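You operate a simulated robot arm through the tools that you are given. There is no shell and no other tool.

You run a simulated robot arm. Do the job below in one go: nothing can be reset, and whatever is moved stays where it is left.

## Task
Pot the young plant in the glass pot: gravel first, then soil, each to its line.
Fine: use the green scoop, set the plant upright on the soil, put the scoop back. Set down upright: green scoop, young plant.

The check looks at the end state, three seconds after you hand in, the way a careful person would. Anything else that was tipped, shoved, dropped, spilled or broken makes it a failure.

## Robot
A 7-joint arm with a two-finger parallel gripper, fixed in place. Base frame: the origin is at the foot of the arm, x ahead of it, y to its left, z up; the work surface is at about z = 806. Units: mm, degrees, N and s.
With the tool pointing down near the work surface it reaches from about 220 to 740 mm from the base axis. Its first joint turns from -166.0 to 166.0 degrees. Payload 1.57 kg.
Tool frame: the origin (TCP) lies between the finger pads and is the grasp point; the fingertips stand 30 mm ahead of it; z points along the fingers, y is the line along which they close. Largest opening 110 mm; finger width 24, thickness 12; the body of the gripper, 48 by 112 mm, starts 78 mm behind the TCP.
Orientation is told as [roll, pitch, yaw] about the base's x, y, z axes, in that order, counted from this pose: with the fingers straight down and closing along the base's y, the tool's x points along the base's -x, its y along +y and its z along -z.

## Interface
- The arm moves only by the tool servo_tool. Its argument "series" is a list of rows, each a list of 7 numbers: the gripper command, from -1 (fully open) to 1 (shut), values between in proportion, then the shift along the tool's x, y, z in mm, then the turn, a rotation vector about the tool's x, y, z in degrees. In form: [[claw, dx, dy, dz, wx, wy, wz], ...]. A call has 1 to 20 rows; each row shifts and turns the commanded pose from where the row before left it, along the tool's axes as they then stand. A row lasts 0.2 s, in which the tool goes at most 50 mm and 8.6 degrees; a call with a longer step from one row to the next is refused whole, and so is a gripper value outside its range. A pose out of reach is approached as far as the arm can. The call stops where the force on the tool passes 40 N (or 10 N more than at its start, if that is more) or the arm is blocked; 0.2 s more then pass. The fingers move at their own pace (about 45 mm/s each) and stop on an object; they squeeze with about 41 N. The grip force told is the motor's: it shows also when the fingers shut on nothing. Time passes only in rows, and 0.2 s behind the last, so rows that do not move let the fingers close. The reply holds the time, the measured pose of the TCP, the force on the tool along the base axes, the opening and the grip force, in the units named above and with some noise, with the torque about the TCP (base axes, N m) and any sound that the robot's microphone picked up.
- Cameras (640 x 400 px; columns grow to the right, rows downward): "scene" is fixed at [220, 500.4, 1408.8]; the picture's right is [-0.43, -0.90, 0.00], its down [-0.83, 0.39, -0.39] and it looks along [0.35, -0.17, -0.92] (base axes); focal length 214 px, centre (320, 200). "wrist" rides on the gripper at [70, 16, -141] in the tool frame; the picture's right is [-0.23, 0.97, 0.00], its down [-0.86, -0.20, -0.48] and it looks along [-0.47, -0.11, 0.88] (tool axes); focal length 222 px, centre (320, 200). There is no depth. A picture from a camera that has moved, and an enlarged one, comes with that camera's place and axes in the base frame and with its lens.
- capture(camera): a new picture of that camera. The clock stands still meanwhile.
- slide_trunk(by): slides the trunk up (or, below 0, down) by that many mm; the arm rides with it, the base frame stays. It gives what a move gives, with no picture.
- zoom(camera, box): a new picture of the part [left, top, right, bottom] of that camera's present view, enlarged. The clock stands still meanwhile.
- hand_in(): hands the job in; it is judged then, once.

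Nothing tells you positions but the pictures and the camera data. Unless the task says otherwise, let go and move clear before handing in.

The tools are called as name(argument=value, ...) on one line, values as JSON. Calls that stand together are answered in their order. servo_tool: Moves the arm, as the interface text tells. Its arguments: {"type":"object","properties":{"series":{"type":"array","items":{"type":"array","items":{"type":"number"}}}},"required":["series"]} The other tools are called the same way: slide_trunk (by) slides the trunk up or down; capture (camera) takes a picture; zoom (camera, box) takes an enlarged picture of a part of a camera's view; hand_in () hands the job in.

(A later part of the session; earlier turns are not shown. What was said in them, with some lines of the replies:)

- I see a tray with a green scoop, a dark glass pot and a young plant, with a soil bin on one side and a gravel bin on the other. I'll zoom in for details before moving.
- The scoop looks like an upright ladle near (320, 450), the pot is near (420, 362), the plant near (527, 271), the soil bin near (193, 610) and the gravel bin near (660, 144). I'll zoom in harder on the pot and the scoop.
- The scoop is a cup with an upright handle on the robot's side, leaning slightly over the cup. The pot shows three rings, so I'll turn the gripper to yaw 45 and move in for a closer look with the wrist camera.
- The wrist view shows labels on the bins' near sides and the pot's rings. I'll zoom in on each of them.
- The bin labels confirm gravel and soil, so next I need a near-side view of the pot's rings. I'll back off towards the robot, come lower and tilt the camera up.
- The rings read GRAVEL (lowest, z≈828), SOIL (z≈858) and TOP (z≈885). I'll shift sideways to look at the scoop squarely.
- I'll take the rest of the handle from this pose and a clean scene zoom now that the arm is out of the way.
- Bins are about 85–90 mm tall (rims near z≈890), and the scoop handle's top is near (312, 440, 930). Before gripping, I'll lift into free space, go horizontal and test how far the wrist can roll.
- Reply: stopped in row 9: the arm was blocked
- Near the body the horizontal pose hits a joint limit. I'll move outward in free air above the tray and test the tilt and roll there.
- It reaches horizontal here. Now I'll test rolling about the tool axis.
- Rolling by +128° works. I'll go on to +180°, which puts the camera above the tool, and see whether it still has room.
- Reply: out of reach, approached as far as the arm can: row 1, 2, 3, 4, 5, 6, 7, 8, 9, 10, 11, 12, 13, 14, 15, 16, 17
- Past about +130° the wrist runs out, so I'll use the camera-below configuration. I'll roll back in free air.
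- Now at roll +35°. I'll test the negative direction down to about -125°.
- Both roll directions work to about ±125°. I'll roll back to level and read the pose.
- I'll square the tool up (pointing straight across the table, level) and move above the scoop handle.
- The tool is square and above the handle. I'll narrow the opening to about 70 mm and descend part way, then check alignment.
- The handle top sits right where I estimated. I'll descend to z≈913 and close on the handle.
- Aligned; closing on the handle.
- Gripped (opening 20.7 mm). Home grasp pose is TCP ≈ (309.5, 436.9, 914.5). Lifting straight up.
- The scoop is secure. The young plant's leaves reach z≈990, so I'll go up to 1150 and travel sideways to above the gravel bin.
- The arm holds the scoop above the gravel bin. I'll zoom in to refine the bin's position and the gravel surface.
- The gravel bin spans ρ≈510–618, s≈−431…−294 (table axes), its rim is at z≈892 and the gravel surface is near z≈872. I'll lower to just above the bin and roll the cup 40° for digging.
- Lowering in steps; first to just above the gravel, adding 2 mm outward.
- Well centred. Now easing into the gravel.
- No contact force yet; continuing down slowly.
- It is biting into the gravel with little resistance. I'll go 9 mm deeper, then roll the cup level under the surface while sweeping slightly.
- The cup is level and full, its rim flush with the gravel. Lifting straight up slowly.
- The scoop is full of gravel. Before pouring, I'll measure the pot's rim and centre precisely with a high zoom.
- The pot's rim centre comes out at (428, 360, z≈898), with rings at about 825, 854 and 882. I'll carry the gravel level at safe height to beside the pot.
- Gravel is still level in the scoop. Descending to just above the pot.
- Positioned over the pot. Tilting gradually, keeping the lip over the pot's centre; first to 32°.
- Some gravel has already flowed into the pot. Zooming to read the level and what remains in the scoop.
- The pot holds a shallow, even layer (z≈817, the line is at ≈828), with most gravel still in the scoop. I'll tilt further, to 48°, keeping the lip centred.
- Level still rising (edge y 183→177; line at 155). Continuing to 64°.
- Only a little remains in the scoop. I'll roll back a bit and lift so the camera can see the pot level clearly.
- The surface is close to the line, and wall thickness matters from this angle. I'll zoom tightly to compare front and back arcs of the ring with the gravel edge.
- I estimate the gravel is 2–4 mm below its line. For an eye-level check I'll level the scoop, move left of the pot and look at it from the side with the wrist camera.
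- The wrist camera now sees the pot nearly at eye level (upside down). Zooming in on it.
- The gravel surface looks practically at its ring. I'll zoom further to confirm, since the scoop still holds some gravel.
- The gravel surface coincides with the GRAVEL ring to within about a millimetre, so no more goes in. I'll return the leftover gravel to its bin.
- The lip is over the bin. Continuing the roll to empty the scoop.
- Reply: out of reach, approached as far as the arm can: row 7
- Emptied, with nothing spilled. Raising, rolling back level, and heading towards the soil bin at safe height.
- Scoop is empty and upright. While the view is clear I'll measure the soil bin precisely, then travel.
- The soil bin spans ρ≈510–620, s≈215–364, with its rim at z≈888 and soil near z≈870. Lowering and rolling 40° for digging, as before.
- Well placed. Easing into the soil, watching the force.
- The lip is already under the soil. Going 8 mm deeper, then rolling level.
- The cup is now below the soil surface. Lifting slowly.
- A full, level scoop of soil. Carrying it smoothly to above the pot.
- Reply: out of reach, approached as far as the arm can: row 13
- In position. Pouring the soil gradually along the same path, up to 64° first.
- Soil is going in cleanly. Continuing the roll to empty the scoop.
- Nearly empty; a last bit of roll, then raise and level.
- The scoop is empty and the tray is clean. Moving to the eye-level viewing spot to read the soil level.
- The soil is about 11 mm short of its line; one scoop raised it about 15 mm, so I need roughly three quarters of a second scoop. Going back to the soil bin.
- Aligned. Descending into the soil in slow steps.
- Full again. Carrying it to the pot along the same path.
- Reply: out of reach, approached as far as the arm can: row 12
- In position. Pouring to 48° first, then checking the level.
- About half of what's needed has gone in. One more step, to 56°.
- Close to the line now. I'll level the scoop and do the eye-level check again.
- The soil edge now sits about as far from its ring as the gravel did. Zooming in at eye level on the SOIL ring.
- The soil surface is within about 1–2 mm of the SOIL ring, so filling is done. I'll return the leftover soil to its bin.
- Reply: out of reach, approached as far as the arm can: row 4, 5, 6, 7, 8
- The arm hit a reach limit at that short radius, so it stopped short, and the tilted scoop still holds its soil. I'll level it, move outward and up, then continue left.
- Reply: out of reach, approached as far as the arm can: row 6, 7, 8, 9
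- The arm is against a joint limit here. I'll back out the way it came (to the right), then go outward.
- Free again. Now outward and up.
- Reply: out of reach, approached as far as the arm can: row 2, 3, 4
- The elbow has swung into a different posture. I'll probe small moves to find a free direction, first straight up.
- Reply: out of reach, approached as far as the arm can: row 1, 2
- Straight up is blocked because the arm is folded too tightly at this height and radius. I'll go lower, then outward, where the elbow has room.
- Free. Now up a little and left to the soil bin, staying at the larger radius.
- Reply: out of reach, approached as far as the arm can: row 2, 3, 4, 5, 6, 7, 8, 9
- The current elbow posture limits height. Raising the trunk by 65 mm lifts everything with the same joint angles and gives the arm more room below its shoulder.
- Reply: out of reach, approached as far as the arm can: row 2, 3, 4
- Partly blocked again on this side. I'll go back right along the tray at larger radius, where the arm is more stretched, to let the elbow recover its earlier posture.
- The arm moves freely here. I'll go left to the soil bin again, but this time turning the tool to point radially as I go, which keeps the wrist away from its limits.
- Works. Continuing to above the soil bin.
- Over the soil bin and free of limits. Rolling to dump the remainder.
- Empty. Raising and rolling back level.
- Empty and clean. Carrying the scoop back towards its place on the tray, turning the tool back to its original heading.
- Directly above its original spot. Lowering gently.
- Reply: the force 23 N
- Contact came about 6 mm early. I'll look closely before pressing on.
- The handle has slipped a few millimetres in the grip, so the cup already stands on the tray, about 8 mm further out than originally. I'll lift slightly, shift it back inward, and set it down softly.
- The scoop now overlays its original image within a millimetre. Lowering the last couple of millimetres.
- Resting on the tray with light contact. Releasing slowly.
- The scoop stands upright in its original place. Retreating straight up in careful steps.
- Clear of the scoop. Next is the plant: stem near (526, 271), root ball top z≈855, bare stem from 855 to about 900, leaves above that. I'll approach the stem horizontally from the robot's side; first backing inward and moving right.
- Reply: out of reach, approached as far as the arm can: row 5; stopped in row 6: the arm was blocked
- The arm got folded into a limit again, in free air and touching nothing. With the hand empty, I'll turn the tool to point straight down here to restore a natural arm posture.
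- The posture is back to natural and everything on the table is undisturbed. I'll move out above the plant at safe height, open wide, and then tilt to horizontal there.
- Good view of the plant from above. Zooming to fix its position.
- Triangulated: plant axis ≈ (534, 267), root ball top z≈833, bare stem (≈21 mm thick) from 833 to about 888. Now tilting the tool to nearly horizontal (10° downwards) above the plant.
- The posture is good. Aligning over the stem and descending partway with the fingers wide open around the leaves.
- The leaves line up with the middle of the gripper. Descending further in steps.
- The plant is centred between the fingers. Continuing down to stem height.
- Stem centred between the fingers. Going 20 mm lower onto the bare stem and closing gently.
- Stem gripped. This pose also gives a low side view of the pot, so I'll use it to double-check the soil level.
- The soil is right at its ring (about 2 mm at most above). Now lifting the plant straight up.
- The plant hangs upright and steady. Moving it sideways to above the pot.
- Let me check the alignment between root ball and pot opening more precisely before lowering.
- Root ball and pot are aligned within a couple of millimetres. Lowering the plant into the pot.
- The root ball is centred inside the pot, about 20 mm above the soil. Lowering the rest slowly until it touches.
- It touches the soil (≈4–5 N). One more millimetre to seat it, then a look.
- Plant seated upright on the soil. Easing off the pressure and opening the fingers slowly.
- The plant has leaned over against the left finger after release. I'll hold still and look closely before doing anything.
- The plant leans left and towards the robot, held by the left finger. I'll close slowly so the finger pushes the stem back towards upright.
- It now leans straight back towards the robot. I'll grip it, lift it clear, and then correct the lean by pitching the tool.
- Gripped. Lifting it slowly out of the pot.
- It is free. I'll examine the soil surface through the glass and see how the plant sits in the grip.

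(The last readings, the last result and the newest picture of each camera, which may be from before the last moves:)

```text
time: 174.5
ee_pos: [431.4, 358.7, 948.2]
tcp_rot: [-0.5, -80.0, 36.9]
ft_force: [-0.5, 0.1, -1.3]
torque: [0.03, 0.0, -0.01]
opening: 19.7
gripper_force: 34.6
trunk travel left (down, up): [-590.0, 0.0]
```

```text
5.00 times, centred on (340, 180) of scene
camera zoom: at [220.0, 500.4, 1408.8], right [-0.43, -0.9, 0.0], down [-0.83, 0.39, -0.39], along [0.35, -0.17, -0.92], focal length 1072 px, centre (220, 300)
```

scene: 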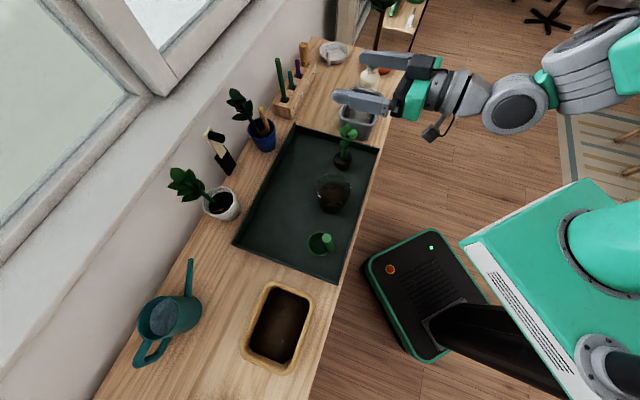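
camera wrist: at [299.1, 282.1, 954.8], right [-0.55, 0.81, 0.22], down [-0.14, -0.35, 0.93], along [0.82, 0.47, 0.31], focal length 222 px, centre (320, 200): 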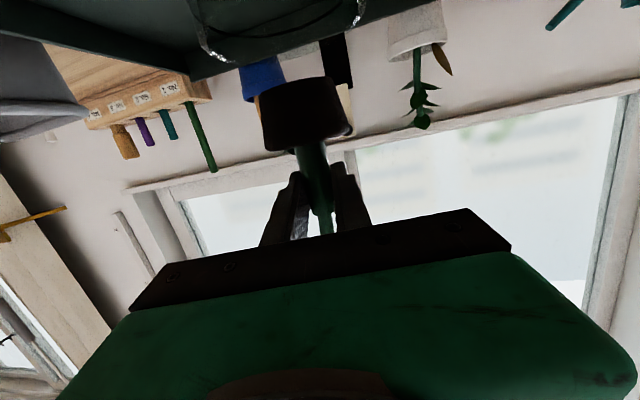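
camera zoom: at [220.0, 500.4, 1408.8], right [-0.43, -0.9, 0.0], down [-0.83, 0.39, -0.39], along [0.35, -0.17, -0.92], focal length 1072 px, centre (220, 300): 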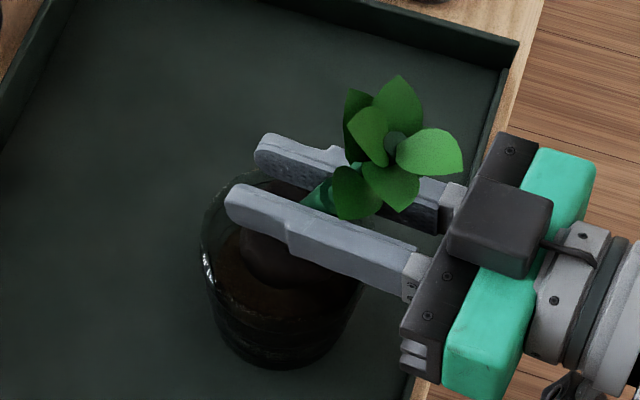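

The soil surface is flat, and the plant leans about 29° back in the grip. I'll lift it clear of the pot and pitch the tool to bring the plant upright.

servo_tool(series=[[1, -20, 0, -3.5, 0, 0, 0], [1, -24.6, 0, -4.3, 0, 0, 0], [1, -10, 0, -1.7, 0, 0, 0], [1, 0, 0, 0, 0, 7.25, 0], [1, 0, 0, 0, 0, 7.25, 0], [1, 0, 0, 0, 0, 7.25, 0], [1, 0, 0, 0, 0, 7.25, 0], [1, 0, 0, 0, 0, 0, 0]])

zoom(camera="scene", box=[290, 120, 390, 220])

capture(camera="wrist")

```text
time: 176.3
ee_pos: [432.2, 358.9, 1003.3]
tcp_rot: [-0.2, -50.9, 36.6]
ft_force: [1.1, -0.6, -1.8]
torque: [-0.01, 0.0, -0.02]
opening: 19.6
gripper_force: 34.0
trunk travel left (down, up): [-590.0, 0.0]
```

```text
4.00 times, centred on (340, 170) of scene
camera zoom: at [220.0, 500.4, 1408.8], right [-0.43, -0.9, 0.0], down [-0.83, 0.39, -0.39], along [0.35, -0.17, -0.92], focal length 858 px, centre (240, 320)
```

zoom: 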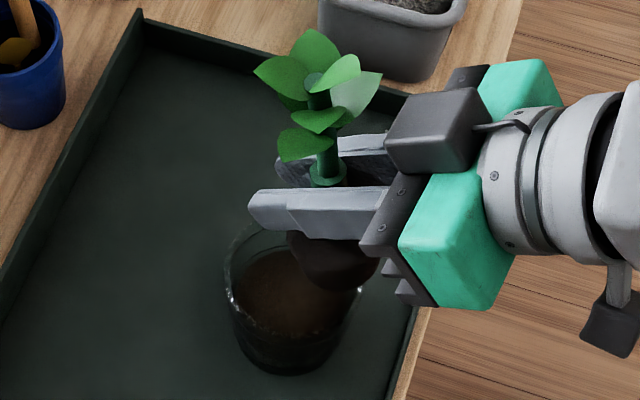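

```text
taken
camera wrist: at [297.8, 280.8, 1037.9], right [-0.46, 0.87, 0.17], down [0.25, -0.06, 0.97], along [0.85, 0.49, -0.19], focal length 222 px, centre (320, 200)
```

wrist: 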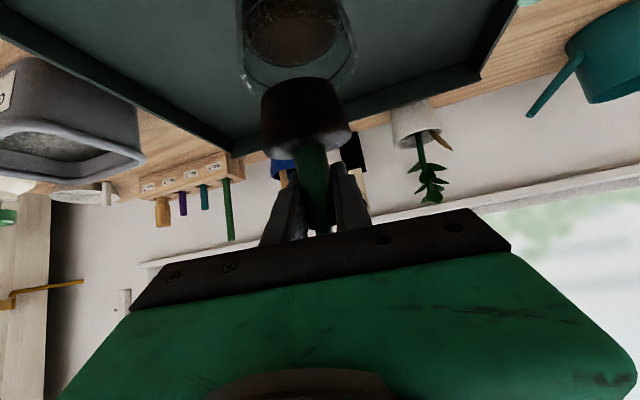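

My estimate over-corrected; triangulation shows it now leans about 13° forward. Pitching back by 13°.

servo_tool(series=[[1, 0, 0, 0, 0, -6.5, 0], [1, 0, 0, 0, 0, -6.5, 0], [1, 0, 0, 0, 0, 0, 0]])

zoom(camera="scene", box=[300, 130, 380, 210])

zoom(camera="wrist", box=[220, 0, 400, 240])

```text
time: 177.1
ee_pos: [431.8, 358.8, 1003.4]
tcp_rot: [-0.2, -64.0, 36.7]
ft_force: [0.5, -0.2, -1.7]
torque: [0.0, -0.03, -0.04]
opening: 19.6
gripper_force: 33.7
trunk travel left (down, up): [-590.0, 0.0]
```

```text
5.00 times, centred on (340, 170) of scene
camera zoom: at [220.0, 500.4, 1408.8], right [-0.43, -0.9, 0.0], down [-0.83, 0.39, -0.39], along [0.35, -0.17, -0.92], focal length 1072 px, centre (220, 350)
```

zoom: 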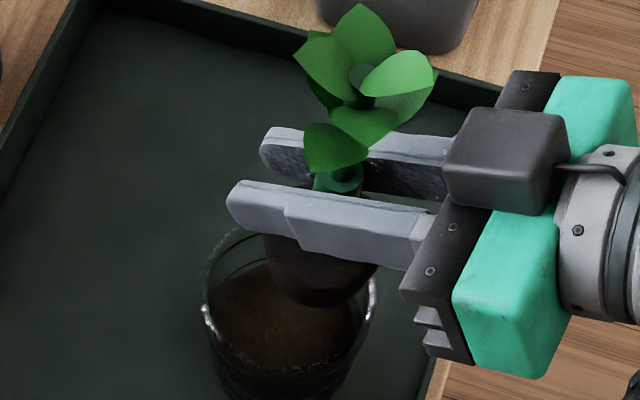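

```text
1.67 times, centred on (310, 120) of wrist
camera zoom: at [294.5, 278.5, 1002.2], right [-0.5, 0.84, 0.2], down [0.07, -0.19, 0.98], along [0.86, 0.5, 0.04], focal length 370 px, centre (337, 333)
```

zoom: 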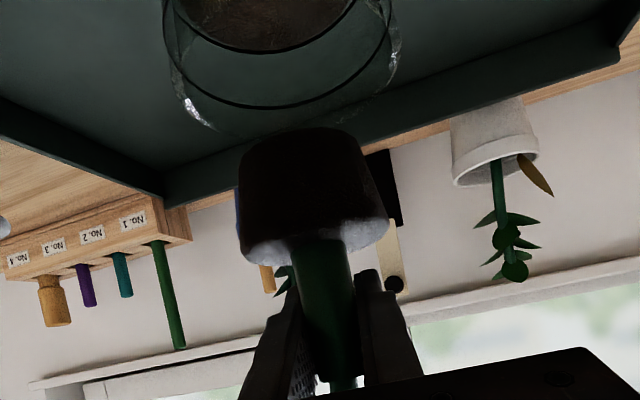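

The plant is vertical again within about 2°. The earlier fall was probably from the side load while pressing, so this time I'll set it down with almost no force and release very gradually. Shifting over the pot and lowering.

servo_tool(series=[[1, -4.5, 2.4, 9.3, 0, 0, 0], [1, 0, 0, 0, 0, 0, 0], [1, 12, 0, 5.8, 0, 0, 0], [1, 18, 0, 8.8, 0, 0, 0], [1, 14, 0, 6.8, 0, 0, 0], [1, 0, 0, 0, 0, 0, 0]])

zoom(camera="scene", box=[300, 140, 380, 220])

zoom(camera="wrist", box=[180, 0, 420, 240])

```text
time: 178.5
ee_pos: [436.8, 365.3, 956.0]
tcp_rot: [-0.2, -64.0, 36.5]
ft_force: [0.0, 0.6, -0.4]
torque: [0.02, -0.01, 0.0]
opening: 19.9
gripper_force: 33.9
trunk travel left (down, up): [-590.0, 0.0]
```

```text
5.00 times, centred on (340, 180) of scene
camera zoom: at [220.0, 500.4, 1408.8], right [-0.43, -0.9, 0.0], down [-0.83, 0.39, -0.39], along [0.35, -0.17, -0.92], focal length 1072 px, centre (220, 300)
```

zoom: 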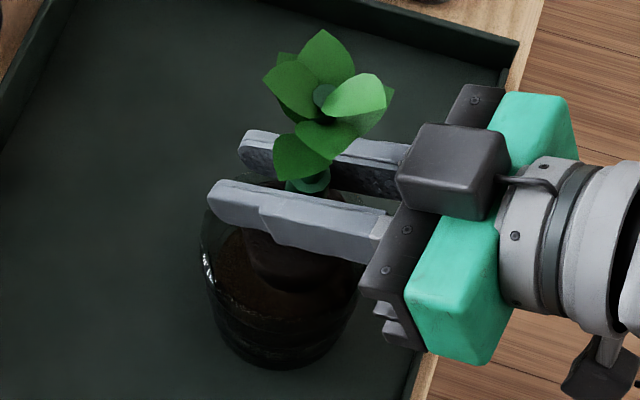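

```text
1.67 times, centred on (300, 120) of wrist
camera zoom: at [301.0, 285.5, 953.6], right [-0.5, 0.84, 0.2], down [0.07, -0.19, 0.98], along [0.86, 0.5, 0.03], focal length 370 px, centre (353, 333)
```

zoom: 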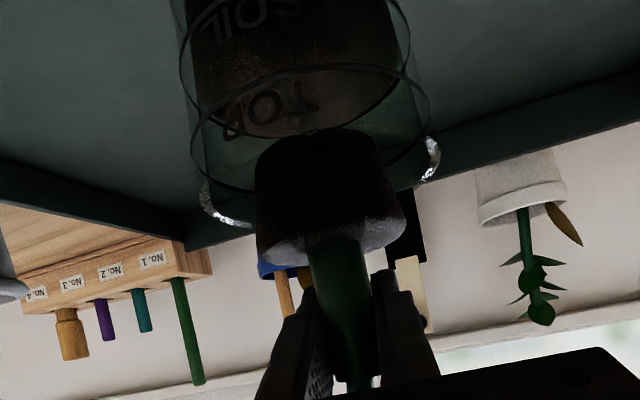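

Good alignment. Lowering further, nudging 2 mm outward.

servo_tool(series=[[1, 8, 0, 5.7, 0, 0, 0], [1, 9, 0, 4.4, 0, 0, 0], [1, 6, 0, 2.9, 0, 0, 0], [1, 0, 0, 0, 0, 0, 0]])

zoom(camera="wrist", box=[180, 0, 420, 240])

zoom(camera="scene", box=[305, 150, 365, 220])

```text
time: 179.5
ee_pos: [439.2, 367.1, 928.3]
tcp_rot: [-0.2, -63.9, 36.7]
ft_force: [-0.2, -0.4, 0.1]
torque: [-0.02, -0.04, -0.02]
opening: 19.8
gripper_force: 33.2
trunk travel left (down, up): [-590.0, 0.0]
```

```text
1.67 times, centred on (300, 120) of wrist
camera zoom: at [302.2, 287.4, 926.8], right [-0.5, 0.84, 0.2], down [0.07, -0.19, 0.98], along [0.86, 0.5, 0.03], focal length 370 px, centre (353, 333)
```

zoom: 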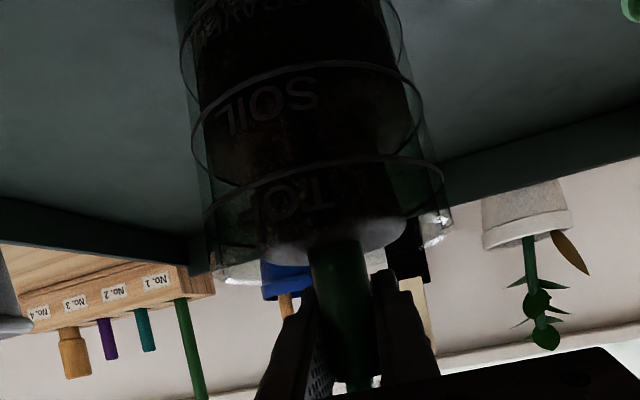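

```text
5.71 times, centred on (335, 185) of scene
camera zoom: at [220.0, 500.4, 1408.8], right [-0.43, -0.9, 0.0], down [-0.83, 0.39, -0.39], along [0.35, -0.17, -0.92], focal length 1226 px, centre (234, 286)
```

zoom: 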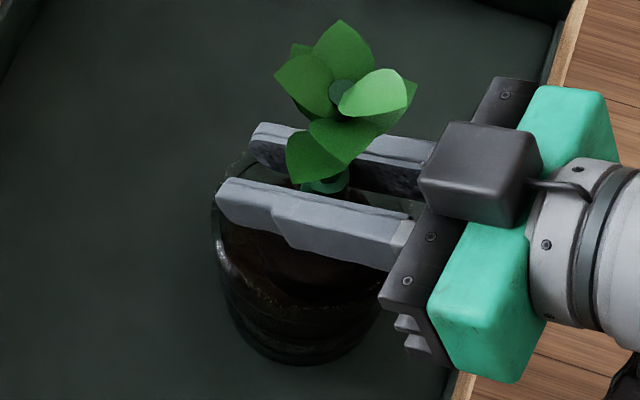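

servo_tool(series=[[1, 1.8, 0, 0.88, 0, 0, 0], [1, 0, 0, 0, 0, 0, 0]])

servo_tool(series=[[1, 0.9, 0, 0.44, 0, 0, 0], [1, 0, 0, 0, 0, 0, 0]])

servo_tool(series=[[1, 0.9, 0, 0.44, 0, 0, 0], [1, 0, 0, 0, 0, 0, 0]])

```text
time: 180.1
ee_pos: [438.6, 367.5, 925.8]
tcp_rot: [-0.2, -64.0, 36.6]
ft_force: [0.0, 0.2, -1.7]
torque: [-0.01, -0.02, 0.01]
opening: 20.0
gripper_force: 34.0
trunk travel left (down, up): [-590.0, 0.0]
```

```text
time: 180.7
ee_pos: [440.0, 367.4, 926.1]
tcp_rot: [-0.2, -64.0, 36.7]
ft_force: [0.2, 0.5, -2.3]
torque: [0.06, 0.01, 0.01]
opening: 20.0
gripper_force: 32.7
trunk travel left (down, up): [-590.0, 0.0]
```

```text
time: 181.3
ee_pos: [441.7, 367.3, 925.1]
tcp_rot: [-0.2, -64.1, 36.6]
ft_force: [-0.6, -1.1, -1.4]
torque: [0.01, -0.02, -0.03]
opening: 19.7
gripper_force: 34.1
trunk travel left (down, up): [-590.0, 0.0]
```

servo_tool(series=[[1, 0.9, 0, 0.44, 0, 0, 0], [1, 0, 0, 0, 0, 0, 0]])

servo_tool(series=[[1, 0.9, 0, 0.44, 0, 0, 0], [1, 0, 0, 0, 0, 0, 0]])

zoom(camera="wrist", box=[220, 20, 380, 140])

```text
time: 181.9
ee_pos: [440.4, 367.5, 925.1]
tcp_rot: [-0.2, -64.1, 36.6]
ft_force: [0.6, -1.5, 1.9]
torque: [-0.04, -0.13, -0.07]
opening: 19.8
gripper_force: 34.0
trunk travel left (down, up): [-590.0, 0.0]
```

```text
time: 182.5
ee_pos: [438.5, 368.0, 922.4]
tcp_rot: [-0.1, -63.9, 36.7]
ft_force: [-0.3, -0.3, -1.0]
torque: [-0.02, 0.01, -0.02]
opening: 19.9
gripper_force: 33.6
trunk travel left (down, up): [-590.0, 0.0]
```

```text
3.33 times, centred on (300, 80) of wrist
camera zoom: at [302.4, 287.6, 920.3], right [-0.5, 0.84, 0.2], down [0.08, -0.19, 0.98], along [0.86, 0.5, 0.03], focal length 740 px, centre (387, 600)
```

zoom: 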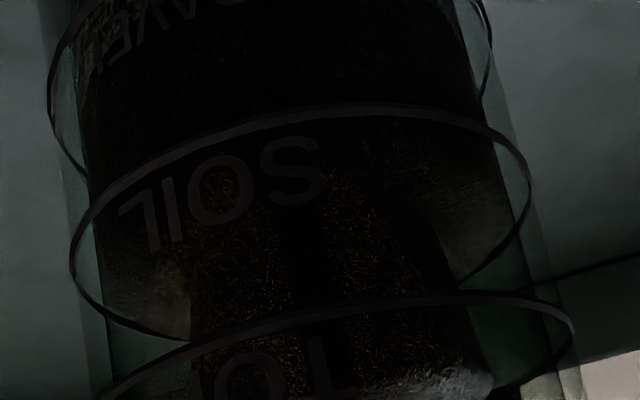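

servo_tool(series=[[1, 0, 0, 0, 0, 0, 0]])

servo_tool(series=[[1, 0.9, 0, 0.44, 0, 0, 0], [1, 0, 0, 0, 0, 0, 0]])

servo_tool(series=[[1, 0, 0, 0, 0, 0, 0]])

```text
time: 182.9
ee_pos: [438.7, 367.3, 921.7]
tcp_rot: [-0.2, -64.1, 36.7]
ft_force: [-1.1, -0.1, -1.0]
torque: [-0.01, -0.03, 0.03]
opening: 19.8
gripper_force: 33.5
trunk travel left (down, up): [-590.0, 0.0]
```

```text
time: 183.5
ee_pos: [438.8, 367.1, 921.7]
tcp_rot: [-0.2, -64.1, 36.7]
ft_force: [0.0, 0.0, 0.3]
torque: [0.03, 0.02, 0.01]
opening: 19.8
gripper_force: 33.7
trunk travel left (down, up): [-590.0, 0.0]
```

```text
time: 183.9
ee_pos: [440.2, 368.1, 920.7]
tcp_rot: [-0.1, -64.0, 36.5]
ft_force: [-0.8, -0.3, 0.8]
torque: [0.02, -0.04, 0.0]
opening: 20.0
gripper_force: 33.6
trunk travel left (down, up): [-590.0, 0.0]
```

Light contact now (the scale shows the plant's weight carried by the soil). Checking that it stands vertical before releasing.

zoom(camera="scene", box=[305, 150, 365, 220])

zoom(camera="wrist", box=[180, 0, 420, 240])

```text
5.71 times, centred on (335, 185) of scene
camera zoom: at [220.0, 500.4, 1408.8], right [-0.43, -0.9, 0.0], down [-0.83, 0.39, -0.39], along [0.35, -0.17, -0.92], focal length 1226 px, centre (234, 286)
```

zoom: 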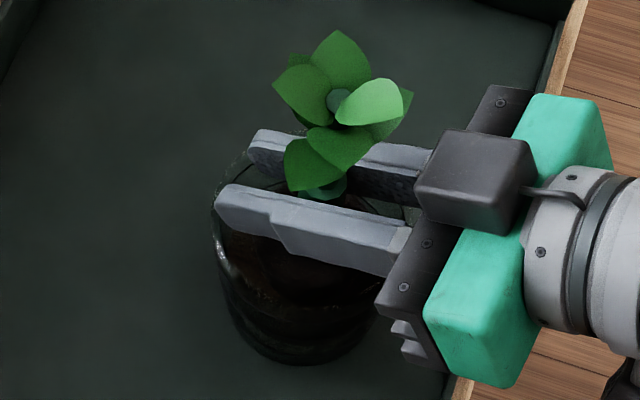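

```text
1.67 times, centred on (300, 120) of wrist
camera zoom: at [302.7, 287.7, 920.1], right [-0.5, 0.84, 0.2], down [0.07, -0.19, 0.98], along [0.86, 0.5, 0.03], focal length 370 px, centre (353, 333)
```

zoom: 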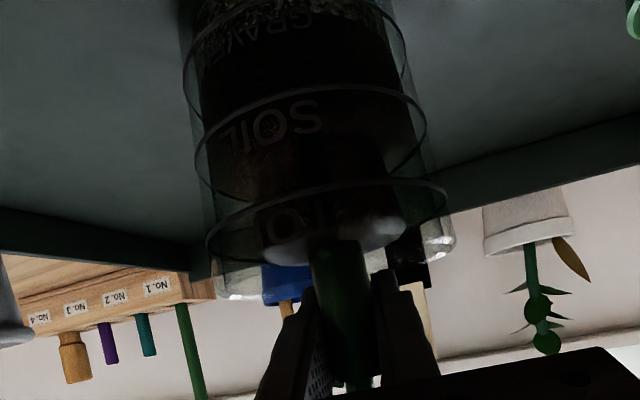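

It is vertical within about 1°. Releasing in very small steps, only to a 1 mm gap on each side.

servo_tool(series=[[0.66, 0, 0, 0, 0, 0, 0], [0.65, 0, 0, 0, 0, 0, 0], [0.645, 0, 0, 0, 0, 0, 0], [0.64, 0, 0, 0, 0, 0, 0], [0.635, 0, 0, 0, 0, 0, 0], [0.63, 0, 0, 0, 0, 0, 0], [0.625, 0, 0, 0, 0, 0, 0], [0.62, 0, 0, 0, 0, 0, 0], [0.61, 0, 0, 0, 0, 0, 0], [0.6, 0, 0, 0, 0, 0, 0], [0.6, 0, 0, 0, 0, 0, 0], [0.6, 0, 0, 0, 0, 0, 0]])

zoom(camera="scene", box=[305, 150, 365, 220])

zoom(camera="wrist", box=[180, 0, 420, 240])

```text
time: 186.5
ee_pos: [439.8, 367.7, 922.0]
tcp_rot: [-0.2, -64.0, 36.7]
ft_force: [-1.8, 1.0, 0.1]
torque: [0.03, 0.04, 0.02]
opening: 21.1
gripper_force: 0.1
trunk travel left (down, up): [-590.0, 0.0]
```

```text
5.71 times, centred on (335, 185) of scene
camera zoom: at [220.0, 500.4, 1408.8], right [-0.43, -0.9, 0.0], down [-0.83, 0.39, -0.39], along [0.35, -0.17, -0.92], focal length 1226 px, centre (234, 286)
```

zoom: 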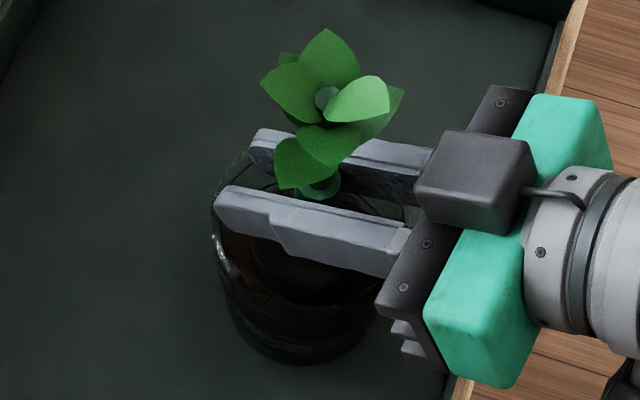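

```text
1.67 times, centred on (300, 120) of wrist
camera zoom: at [302.6, 287.8, 920.1], right [-0.5, 0.84, 0.2], down [0.07, -0.19, 0.98], along [0.86, 0.5, 0.03], focal length 370 px, centre (353, 333)
```

zoom: 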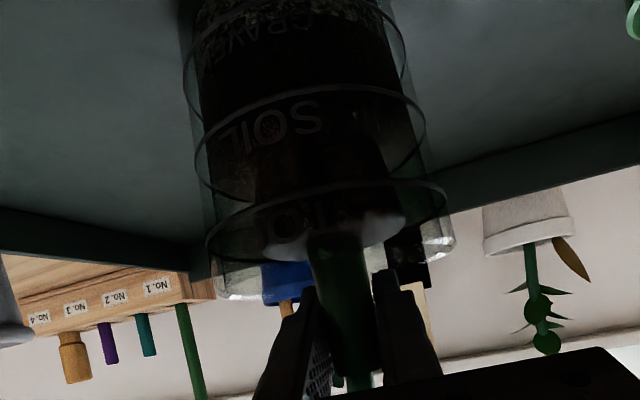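

It settled by only 2–3°. Opening a little further to see whether it stands on its own or follows the finger.

servo_tool(series=[[0.58, 0, 0, 0, 0, 0, 0], [0.56, 0, 0, 0, 0, 0, 0], [0.56, 0, 0, 0, 0, 0, 0], [0.56, 0, 0, 0, 0, 0, 0]])

zoom(camera="scene", box=[305, 150, 365, 220])

zoom(camera="wrist", box=[250, 100, 400, 250])

```text
time: 187.5
ee_pos: [440.1, 368.2, 921.4]
tcp_rot: [-0.1, -64.1, 36.7]
ft_force: [-1.0, 0.9, 2.5]
torque: [0.03, -0.02, 0.06]
opening: 23.1
gripper_force: 0.0
trunk travel left (down, up): [-590.0, 0.0]
```

```text
5.71 times, centred on (335, 185) of scene
camera zoom: at [220.0, 500.4, 1408.8], right [-0.43, -0.9, 0.0], down [-0.83, 0.39, -0.39], along [0.35, -0.17, -0.92], focal length 1226 px, centre (234, 286)
```

zoom: 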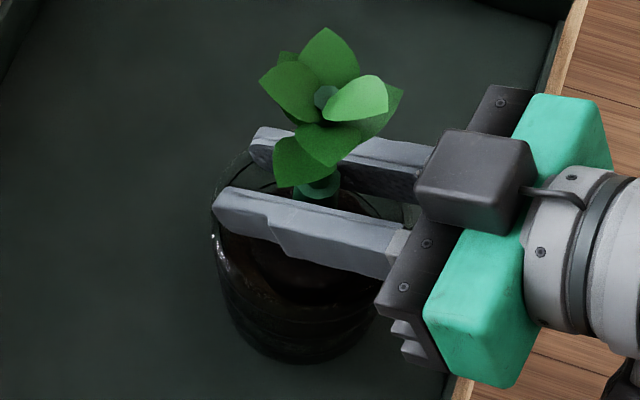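

```text
2.67 times, centred on (325, 175) of wrist
camera zoom: at [302.7, 287.8, 920.2], right [-0.5, 0.84, 0.2], down [0.07, -0.19, 0.98], along [0.86, 0.5, 0.03], focal length 592 px, centre (307, 267)
```

zoom: 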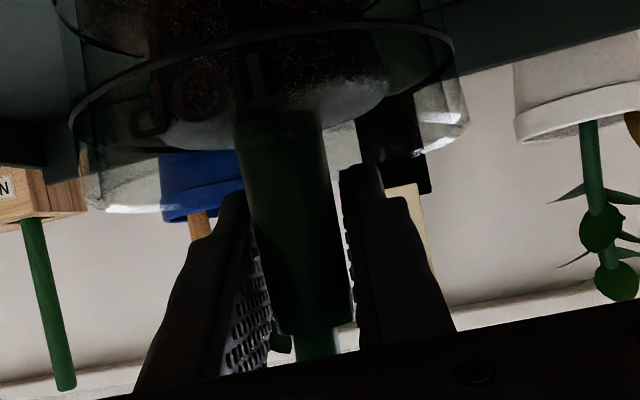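

It did not follow the finger, so it appears to stand on its own. Opening further in small steps.

servo_tool(series=[[0.54, 0, 0, 0, 0, 0, 0], [0.52, 0, 0, 0, 0, 0, 0], [0.5, 0, 0, 0, 0, 0, 0], [0.48, 0, 0, 0, 0, 0, 0], [0.46, 0, 0, 0, 0, 0, 0], [0.46, 0, 0, 0, 0, 0, 0]])

zoom(camera="scene", box=[305, 150, 365, 220])

zoom(camera="wrist", box=[250, 100, 400, 250])

```text
time: 188.9
ee_pos: [439.5, 368.2, 921.7]
tcp_rot: [-0.1, -64.0, 36.8]
ft_force: [-1.6, 1.9, 1.8]
torque: [0.06, -0.03, 0.0]
opening: 26.1
gripper_force: 0.1
trunk travel left (down, up): [-590.0, 0.0]
```

```text
5.71 times, centred on (335, 185) of scene
camera zoom: at [220.0, 500.4, 1408.8], right [-0.43, -0.9, 0.0], down [-0.83, 0.39, -0.39], along [0.35, -0.17, -0.92], focal length 1226 px, centre (234, 286)
```

zoom: 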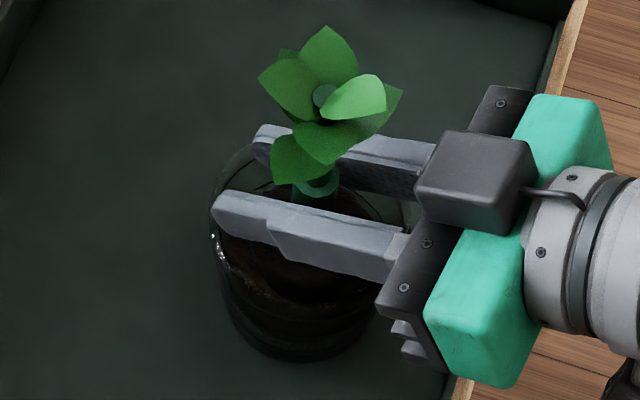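

```text
2.67 times, centred on (325, 175) of wrist
camera zoom: at [302.5, 287.7, 920.1], right [-0.5, 0.84, 0.2], down [0.07, -0.19, 0.98], along [0.86, 0.5, 0.03], focal length 592 px, centre (307, 267)
```

zoom: 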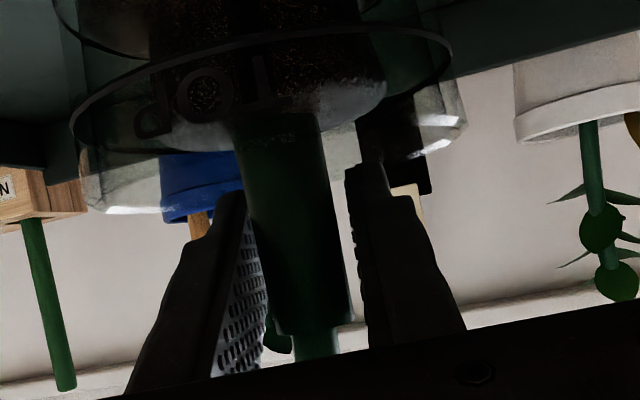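

The fingers stopped at 26 mm because their tips touch the inside of the pot's rim, so I must not open more here. I'll close back a hair to relieve it, then slide straight back along the finger direction.

servo_tool(series=[[0.54, 0, 0, 0, 0, 0, 0], [0.56, 0, 0, 0, 0, 0, 0], [0.56, 0, 0, 0, 0, 0, 0]])

zoom(camera="scene", box=[305, 150, 365, 220])

zoom(camera="wrist", box=[180, 0, 420, 240])

```text
time: 189.7
ee_pos: [440.4, 368.1, 921.3]
tcp_rot: [-0.3, -64.0, 36.6]
ft_force: [0.0, -0.5, 0.2]
torque: [0.03, 0.0, -0.01]
opening: 24.0
gripper_force: 0.1
trunk travel left (down, up): [-590.0, 0.0]
```

```text
5.71 times, centred on (335, 185) of scene
camera zoom: at [220.0, 500.4, 1408.8], right [-0.43, -0.9, 0.0], down [-0.83, 0.39, -0.39], along [0.35, -0.17, -0.92], focal length 1226 px, centre (234, 286)
```

zoom: 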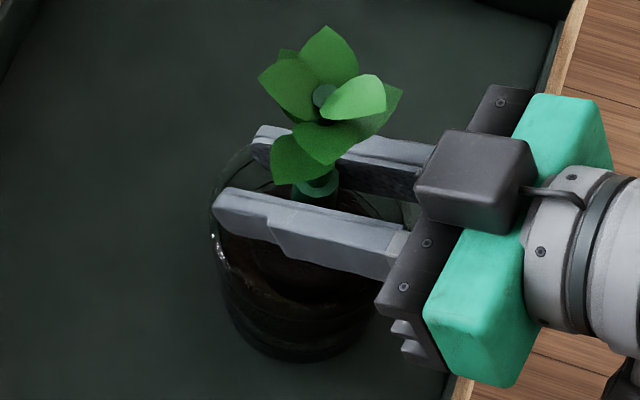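

```text
1.67 times, centred on (300, 120) of wrist
camera zoom: at [302.8, 287.6, 920.0], right [-0.5, 0.84, 0.2], down [0.07, -0.19, 0.98], along [0.86, 0.5, 0.03], focal length 370 px, centre (353, 333)
```

zoom: 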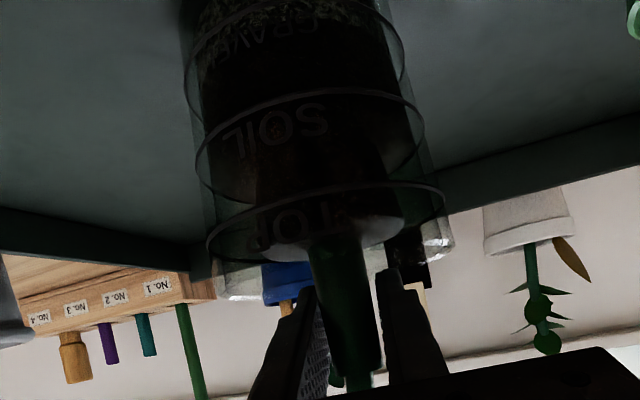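

Forces are gone, and the plant stands free between the fingers. Sliding straight back along the fingers, slowly.

servo_tool(series=[[0.56, 0, 0, -2, 0, 0, 0], [0.56, 0, 0, -3, 0, 0, 0], [0.56, 0, 0, -4, 0, 0, 0], [0.56, 0, 0, -4, 0, 0, 0], [0.56, 0, 0, 0, 0, 0, 0]])

zoom(camera="scene", box=[305, 150, 365, 220])

zoom(camera="wrist", box=[180, 0, 420, 240])

```text
time: 190.9
ee_pos: [430.1, 361.4, 927.0]
tcp_rot: [-0.1, -64.0, 36.7]
ft_force: [0.4, 0.5, -0.1]
torque: [0.01, -0.02, -0.01]
opening: 24.2
gripper_force: 0.1
trunk travel left (down, up): [-590.0, 0.0]
```

```text
5.71 times, centred on (335, 185) of scene
camera zoom: at [220.0, 500.4, 1408.8], right [-0.43, -0.9, 0.0], down [-0.83, 0.39, -0.39], along [0.35, -0.17, -0.92], focal length 1226 px, centre (234, 286)
```

zoom: 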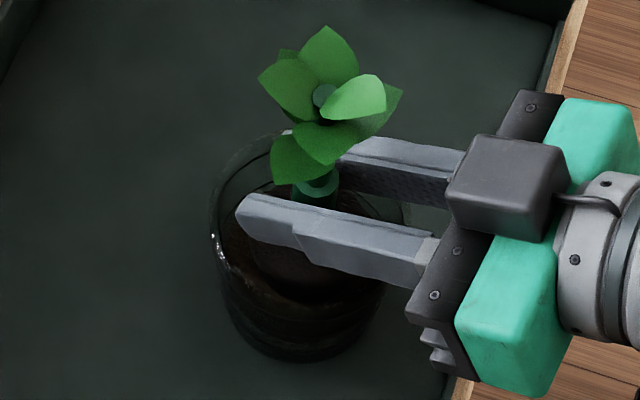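

```text
1.67 times, centred on (300, 120) of wrist
camera zoom: at [293.2, 280.6, 925.6], right [-0.5, 0.84, 0.2], down [0.07, -0.19, 0.98], along [0.86, 0.5, 0.03], focal length 370 px, centre (353, 333)
```

zoom: 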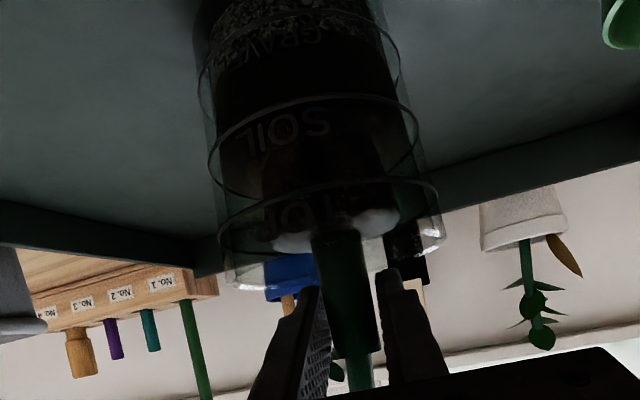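

The plant stands still on its own. The tips are now above the rim, so I'll open a bit more and continue backing out.

servo_tool(series=[[0.52, 0, 0, -2, 0, 0, 0], [0.46, 0, 0, -4, 0, 0, 0], [0.4, 0, 0, -6, 0, 0, 0], [0.35, 0, 0, -8, 0, 0, 0], [0.3, 0, 0, -8, 0, 0, 0], [0.3, 0, 0, 0, 0, 0, 0]])

zoom(camera="scene", box=[305, 150, 365, 220])

```text
time: 192.3
ee_pos: [409.9, 344.9, 939.6]
tcp_rot: [-0.2, -64.0, 36.7]
ft_force: [0.4, -0.2, -0.5]
torque: [0.0, -0.01, -0.02]
opening: 38.6
gripper_force: 0.0
trunk travel left (down, up): [-590.0, 0.0]
```

```text
5.71 times, centred on (335, 185) of scene
camera zoom: at [220.0, 500.4, 1408.8], right [-0.43, -0.9, 0.0], down [-0.83, 0.39, -0.39], along [0.35, -0.17, -0.92], focal length 1226 px, centre (234, 286)
```

zoom: 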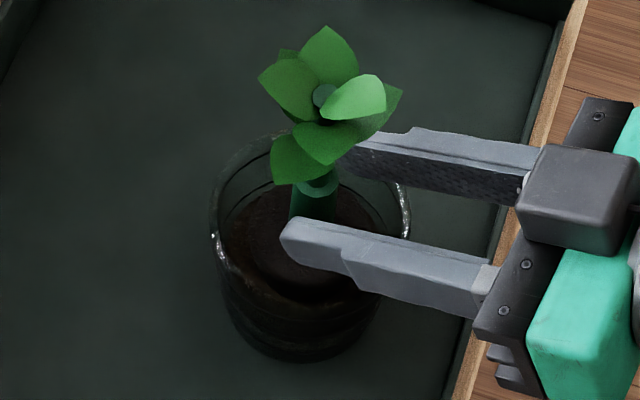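

The plant stands upright by itself. Backing out the rest of the way.

servo_tool(series=[[0.3, 0, 0, -8, 0, 0, 0], [0.3, 0, 0, -10, 0, 0, 0], [0.3, 0, 0, -10, 0, 0, 0], [0.3, 0, 0, -10, 0, 0, 0], [0.3, 0, 0, 0, 0, 0, 0]])

capture(camera="scene")

capture(camera="wrist")

```text
time: 193.5
ee_pos: [381.8, 325.9, 957.3]
tcp_rot: [-0.2, -63.9, 36.6]
ft_force: [-0.2, -0.3, 0.0]
torque: [-0.01, 0.01, 0.02]
opening: 38.4
gripper_force: 0.0
trunk travel left (down, up): [-590.0, 0.0]
```

```text
taken
```

scene: 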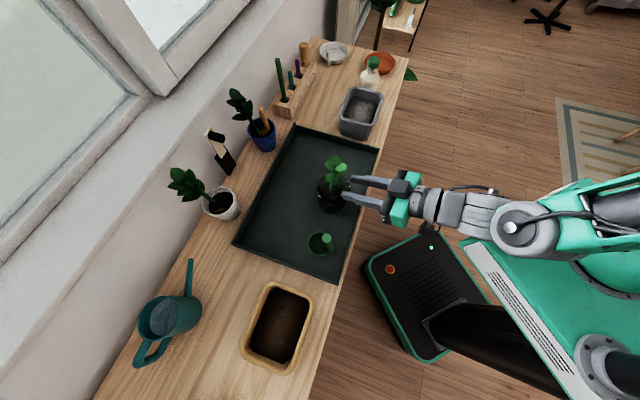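

```text
taken
camera wrist: at [245.1, 245.6, 955.6], right [-0.5, 0.84, 0.2], down [0.07, -0.19, 0.98], along [0.86, 0.5, 0.03], focal length 222 px, centre (320, 200)
```

wrist: 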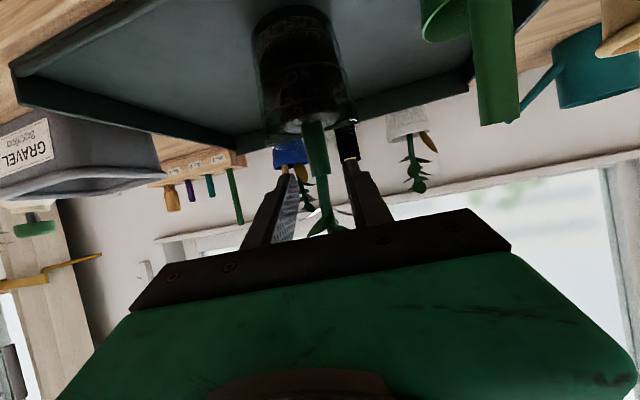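

Fingers are clear of the stem. A little further back, then I'll inspect the result.

servo_tool(series=[[0.3, 0, 0, -10, 0, 0, 0], [0.3, 0, 0, -10, 0, 0, 0], [0.3, 0, 0, -10, 0, 0, 0], [0.3, 0, 0, 0, 0, 0, 0]])

zoom(camera="scene", box=[300, 140, 370, 220])

zoom(camera="wrist", box=[200, 0, 400, 240])

```text
time: 194.5
ee_pos: [360.4, 310.6, 970.8]
tcp_rot: [-0.2, -64.1, 36.7]
ft_force: [-0.1, 0.6, -0.4]
torque: [-0.02, -0.03, 0.0]
opening: 38.7
gripper_force: 0.0
trunk travel left (down, up): [-590.0, 0.0]
```

```text
5.00 times, centred on (335, 180) of scene
camera zoom: at [220.0, 500.4, 1408.8], right [-0.43, -0.9, 0.0], down [-0.83, 0.39, -0.39], along [0.35, -0.17, -0.92], focal length 1072 px, centre (245, 300)
```

zoom: 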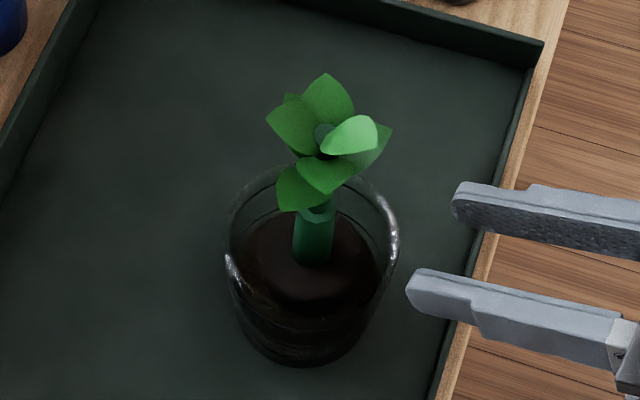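

```text
1.67 times, centred on (300, 120) of wrist
camera zoom: at [223.9, 229.5, 968.3], right [-0.5, 0.84, 0.2], down [0.07, -0.19, 0.98], along [0.86, 0.5, 0.03], focal length 370 px, centre (353, 333)
```

zoom: 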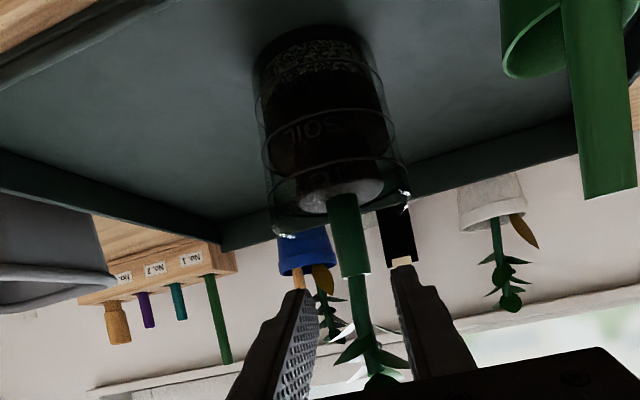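

The plant stands upright in the pot (lean about 1–2°), and the fingers are clear. I'll move the arm further up and away, then do a last inspection of everything.

servo_tool(series=[[0.3, -9, 0, -10, 0, 0, 0], [0.3, -18, 0, -12, 0, 0, 0], [0.3, -18, 0, -10, 0, 0, 0], [0.3, -18, 0, -9, 0, 0, 0], [0.3, 0, 0, 0, 0, 0, 0]])

capture(camera="scene")

```text
time: 195.7
ee_pos: [353.7, 303.4, 1044.4]
tcp_rot: [-0.1, -63.9, 36.5]
ft_force: [0.2, -0.2, 0.1]
torque: [-0.03, -0.01, -0.01]
opening: 38.4
gripper_force: 0.0
trunk travel left (down, up): [-590.0, 0.0]
```

```text
taken
```

scene: 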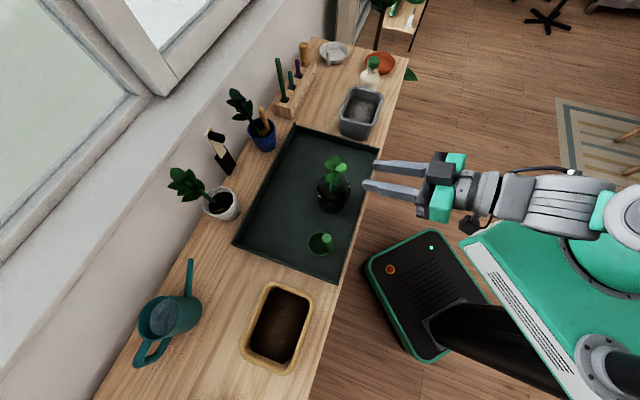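

zoom(camera="scene", box=[230, 110, 390, 290])

zoom(camera="scene", box=[310, 60, 410, 160])

zoom(camera="scene", box=[220, 260, 350, 390])

zoom(camera="scene", box=[295, 220, 350, 265])

zoom(camera="scene", box=[310, 150, 360, 220])

```text
2.22 times, centred on (310, 200) of scene
camera zoom: at [220.0, 500.4, 1408.8], right [-0.43, -0.9, 0.0], down [-0.83, 0.39, -0.39], along [0.35, -0.17, -0.92], focal length 477 px, centre (342, 200)
```

zoom: 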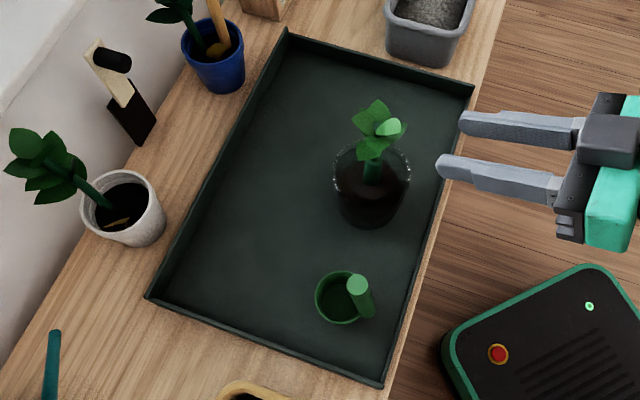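

```text
4.00 times, centred on (360, 110) of scene
camera zoom: at [220.0, 500.4, 1408.8], right [-0.43, -0.9, 0.0], down [-0.83, 0.39, -0.39], along [0.35, -0.17, -0.92], focal length 858 px, centre (160, 560)
```

zoom: 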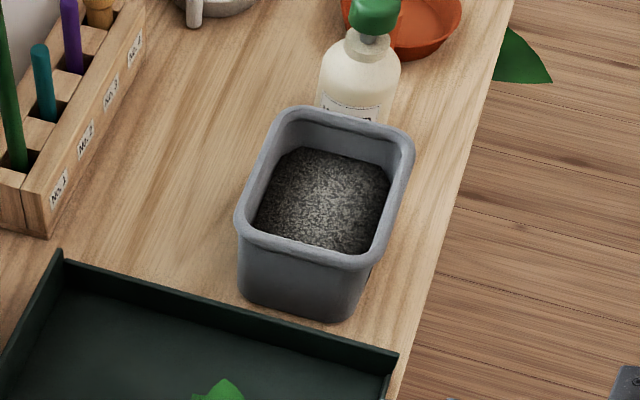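

```text
3.08 times, centred on (285, 325) of scene
camera zoom: at [220.0, 500.4, 1408.8], right [-0.43, -0.9, 0.0], down [-0.83, 0.39, -0.39], along [0.35, -0.17, -0.92], focal length 660 px, centre (428, -185)
```

zoom: 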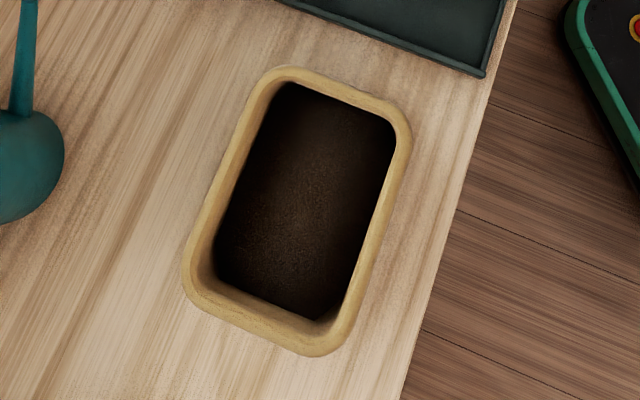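

```text
8.89 times, centred on (322, 242) of scene
camera zoom: at [220.0, 500.4, 1408.8], right [-0.43, -0.9, 0.0], down [-0.83, 0.39, -0.39], along [0.35, -0.17, -0.92], focal length 1906 px, centre (298, -178)
```

zoom: 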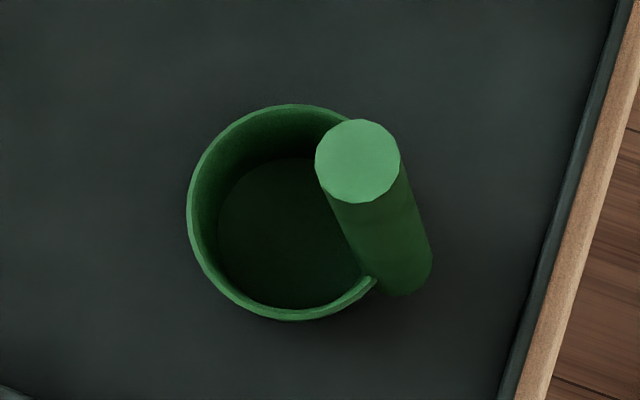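

```text
5.71 times, centred on (335, 185) of scene
camera zoom: at [220.0, 500.4, 1408.8], right [-0.43, -0.9, 0.0], down [-0.83, 0.39, -0.39], along [0.35, -0.17, -0.92], focal length 1226 px, centre (234, 286)
```

zoom: 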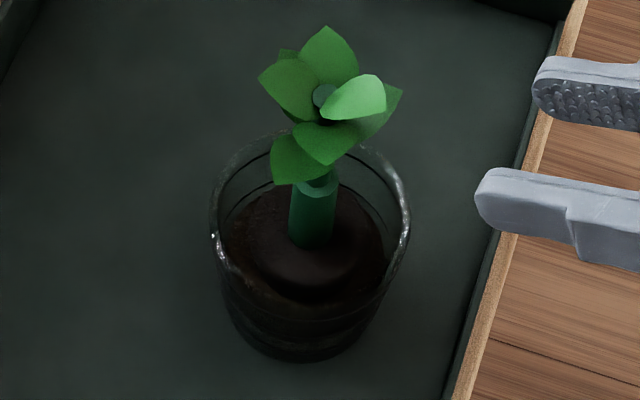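

Final state: the pot has gravel and soil at their rings, the plant stands upright on the soil, the scoop is upright in its original place, nothing is spilled and the arm is clear. Handing in.

hand_in()

```text
The job is handed in.
```

The young plant is in the glass pot, standing upright on the soil with a lean of about 1–2°. The job is handed in, and I have not seen the verdict.

- **Gravel:** it is at the GRAVEL ring to within about 1 mm. The leftover gravel went back into its bin.
- **Soil:** it is about 2 mm above the SOIL ring at most. The leftover soil went back into its bin.
- **Green scoop:** it is empty and upright, back within about 1 mm of where it started.
- **Plant:** it leaned over inside the pot when I first released it. I gripped it again, straightened it and set it down a second time with almost no force, and it stayed upright after I let go.
- **Pot:** my fingertips touched the inside of its rim while I was letting go of the plant. It moved about 1 mm and may have turned a few degrees; I saw no damage.

The last pictures show nothing spilled or tipped, and the arm is clear of everything. The trunk is still raised 65 mm from where it began.
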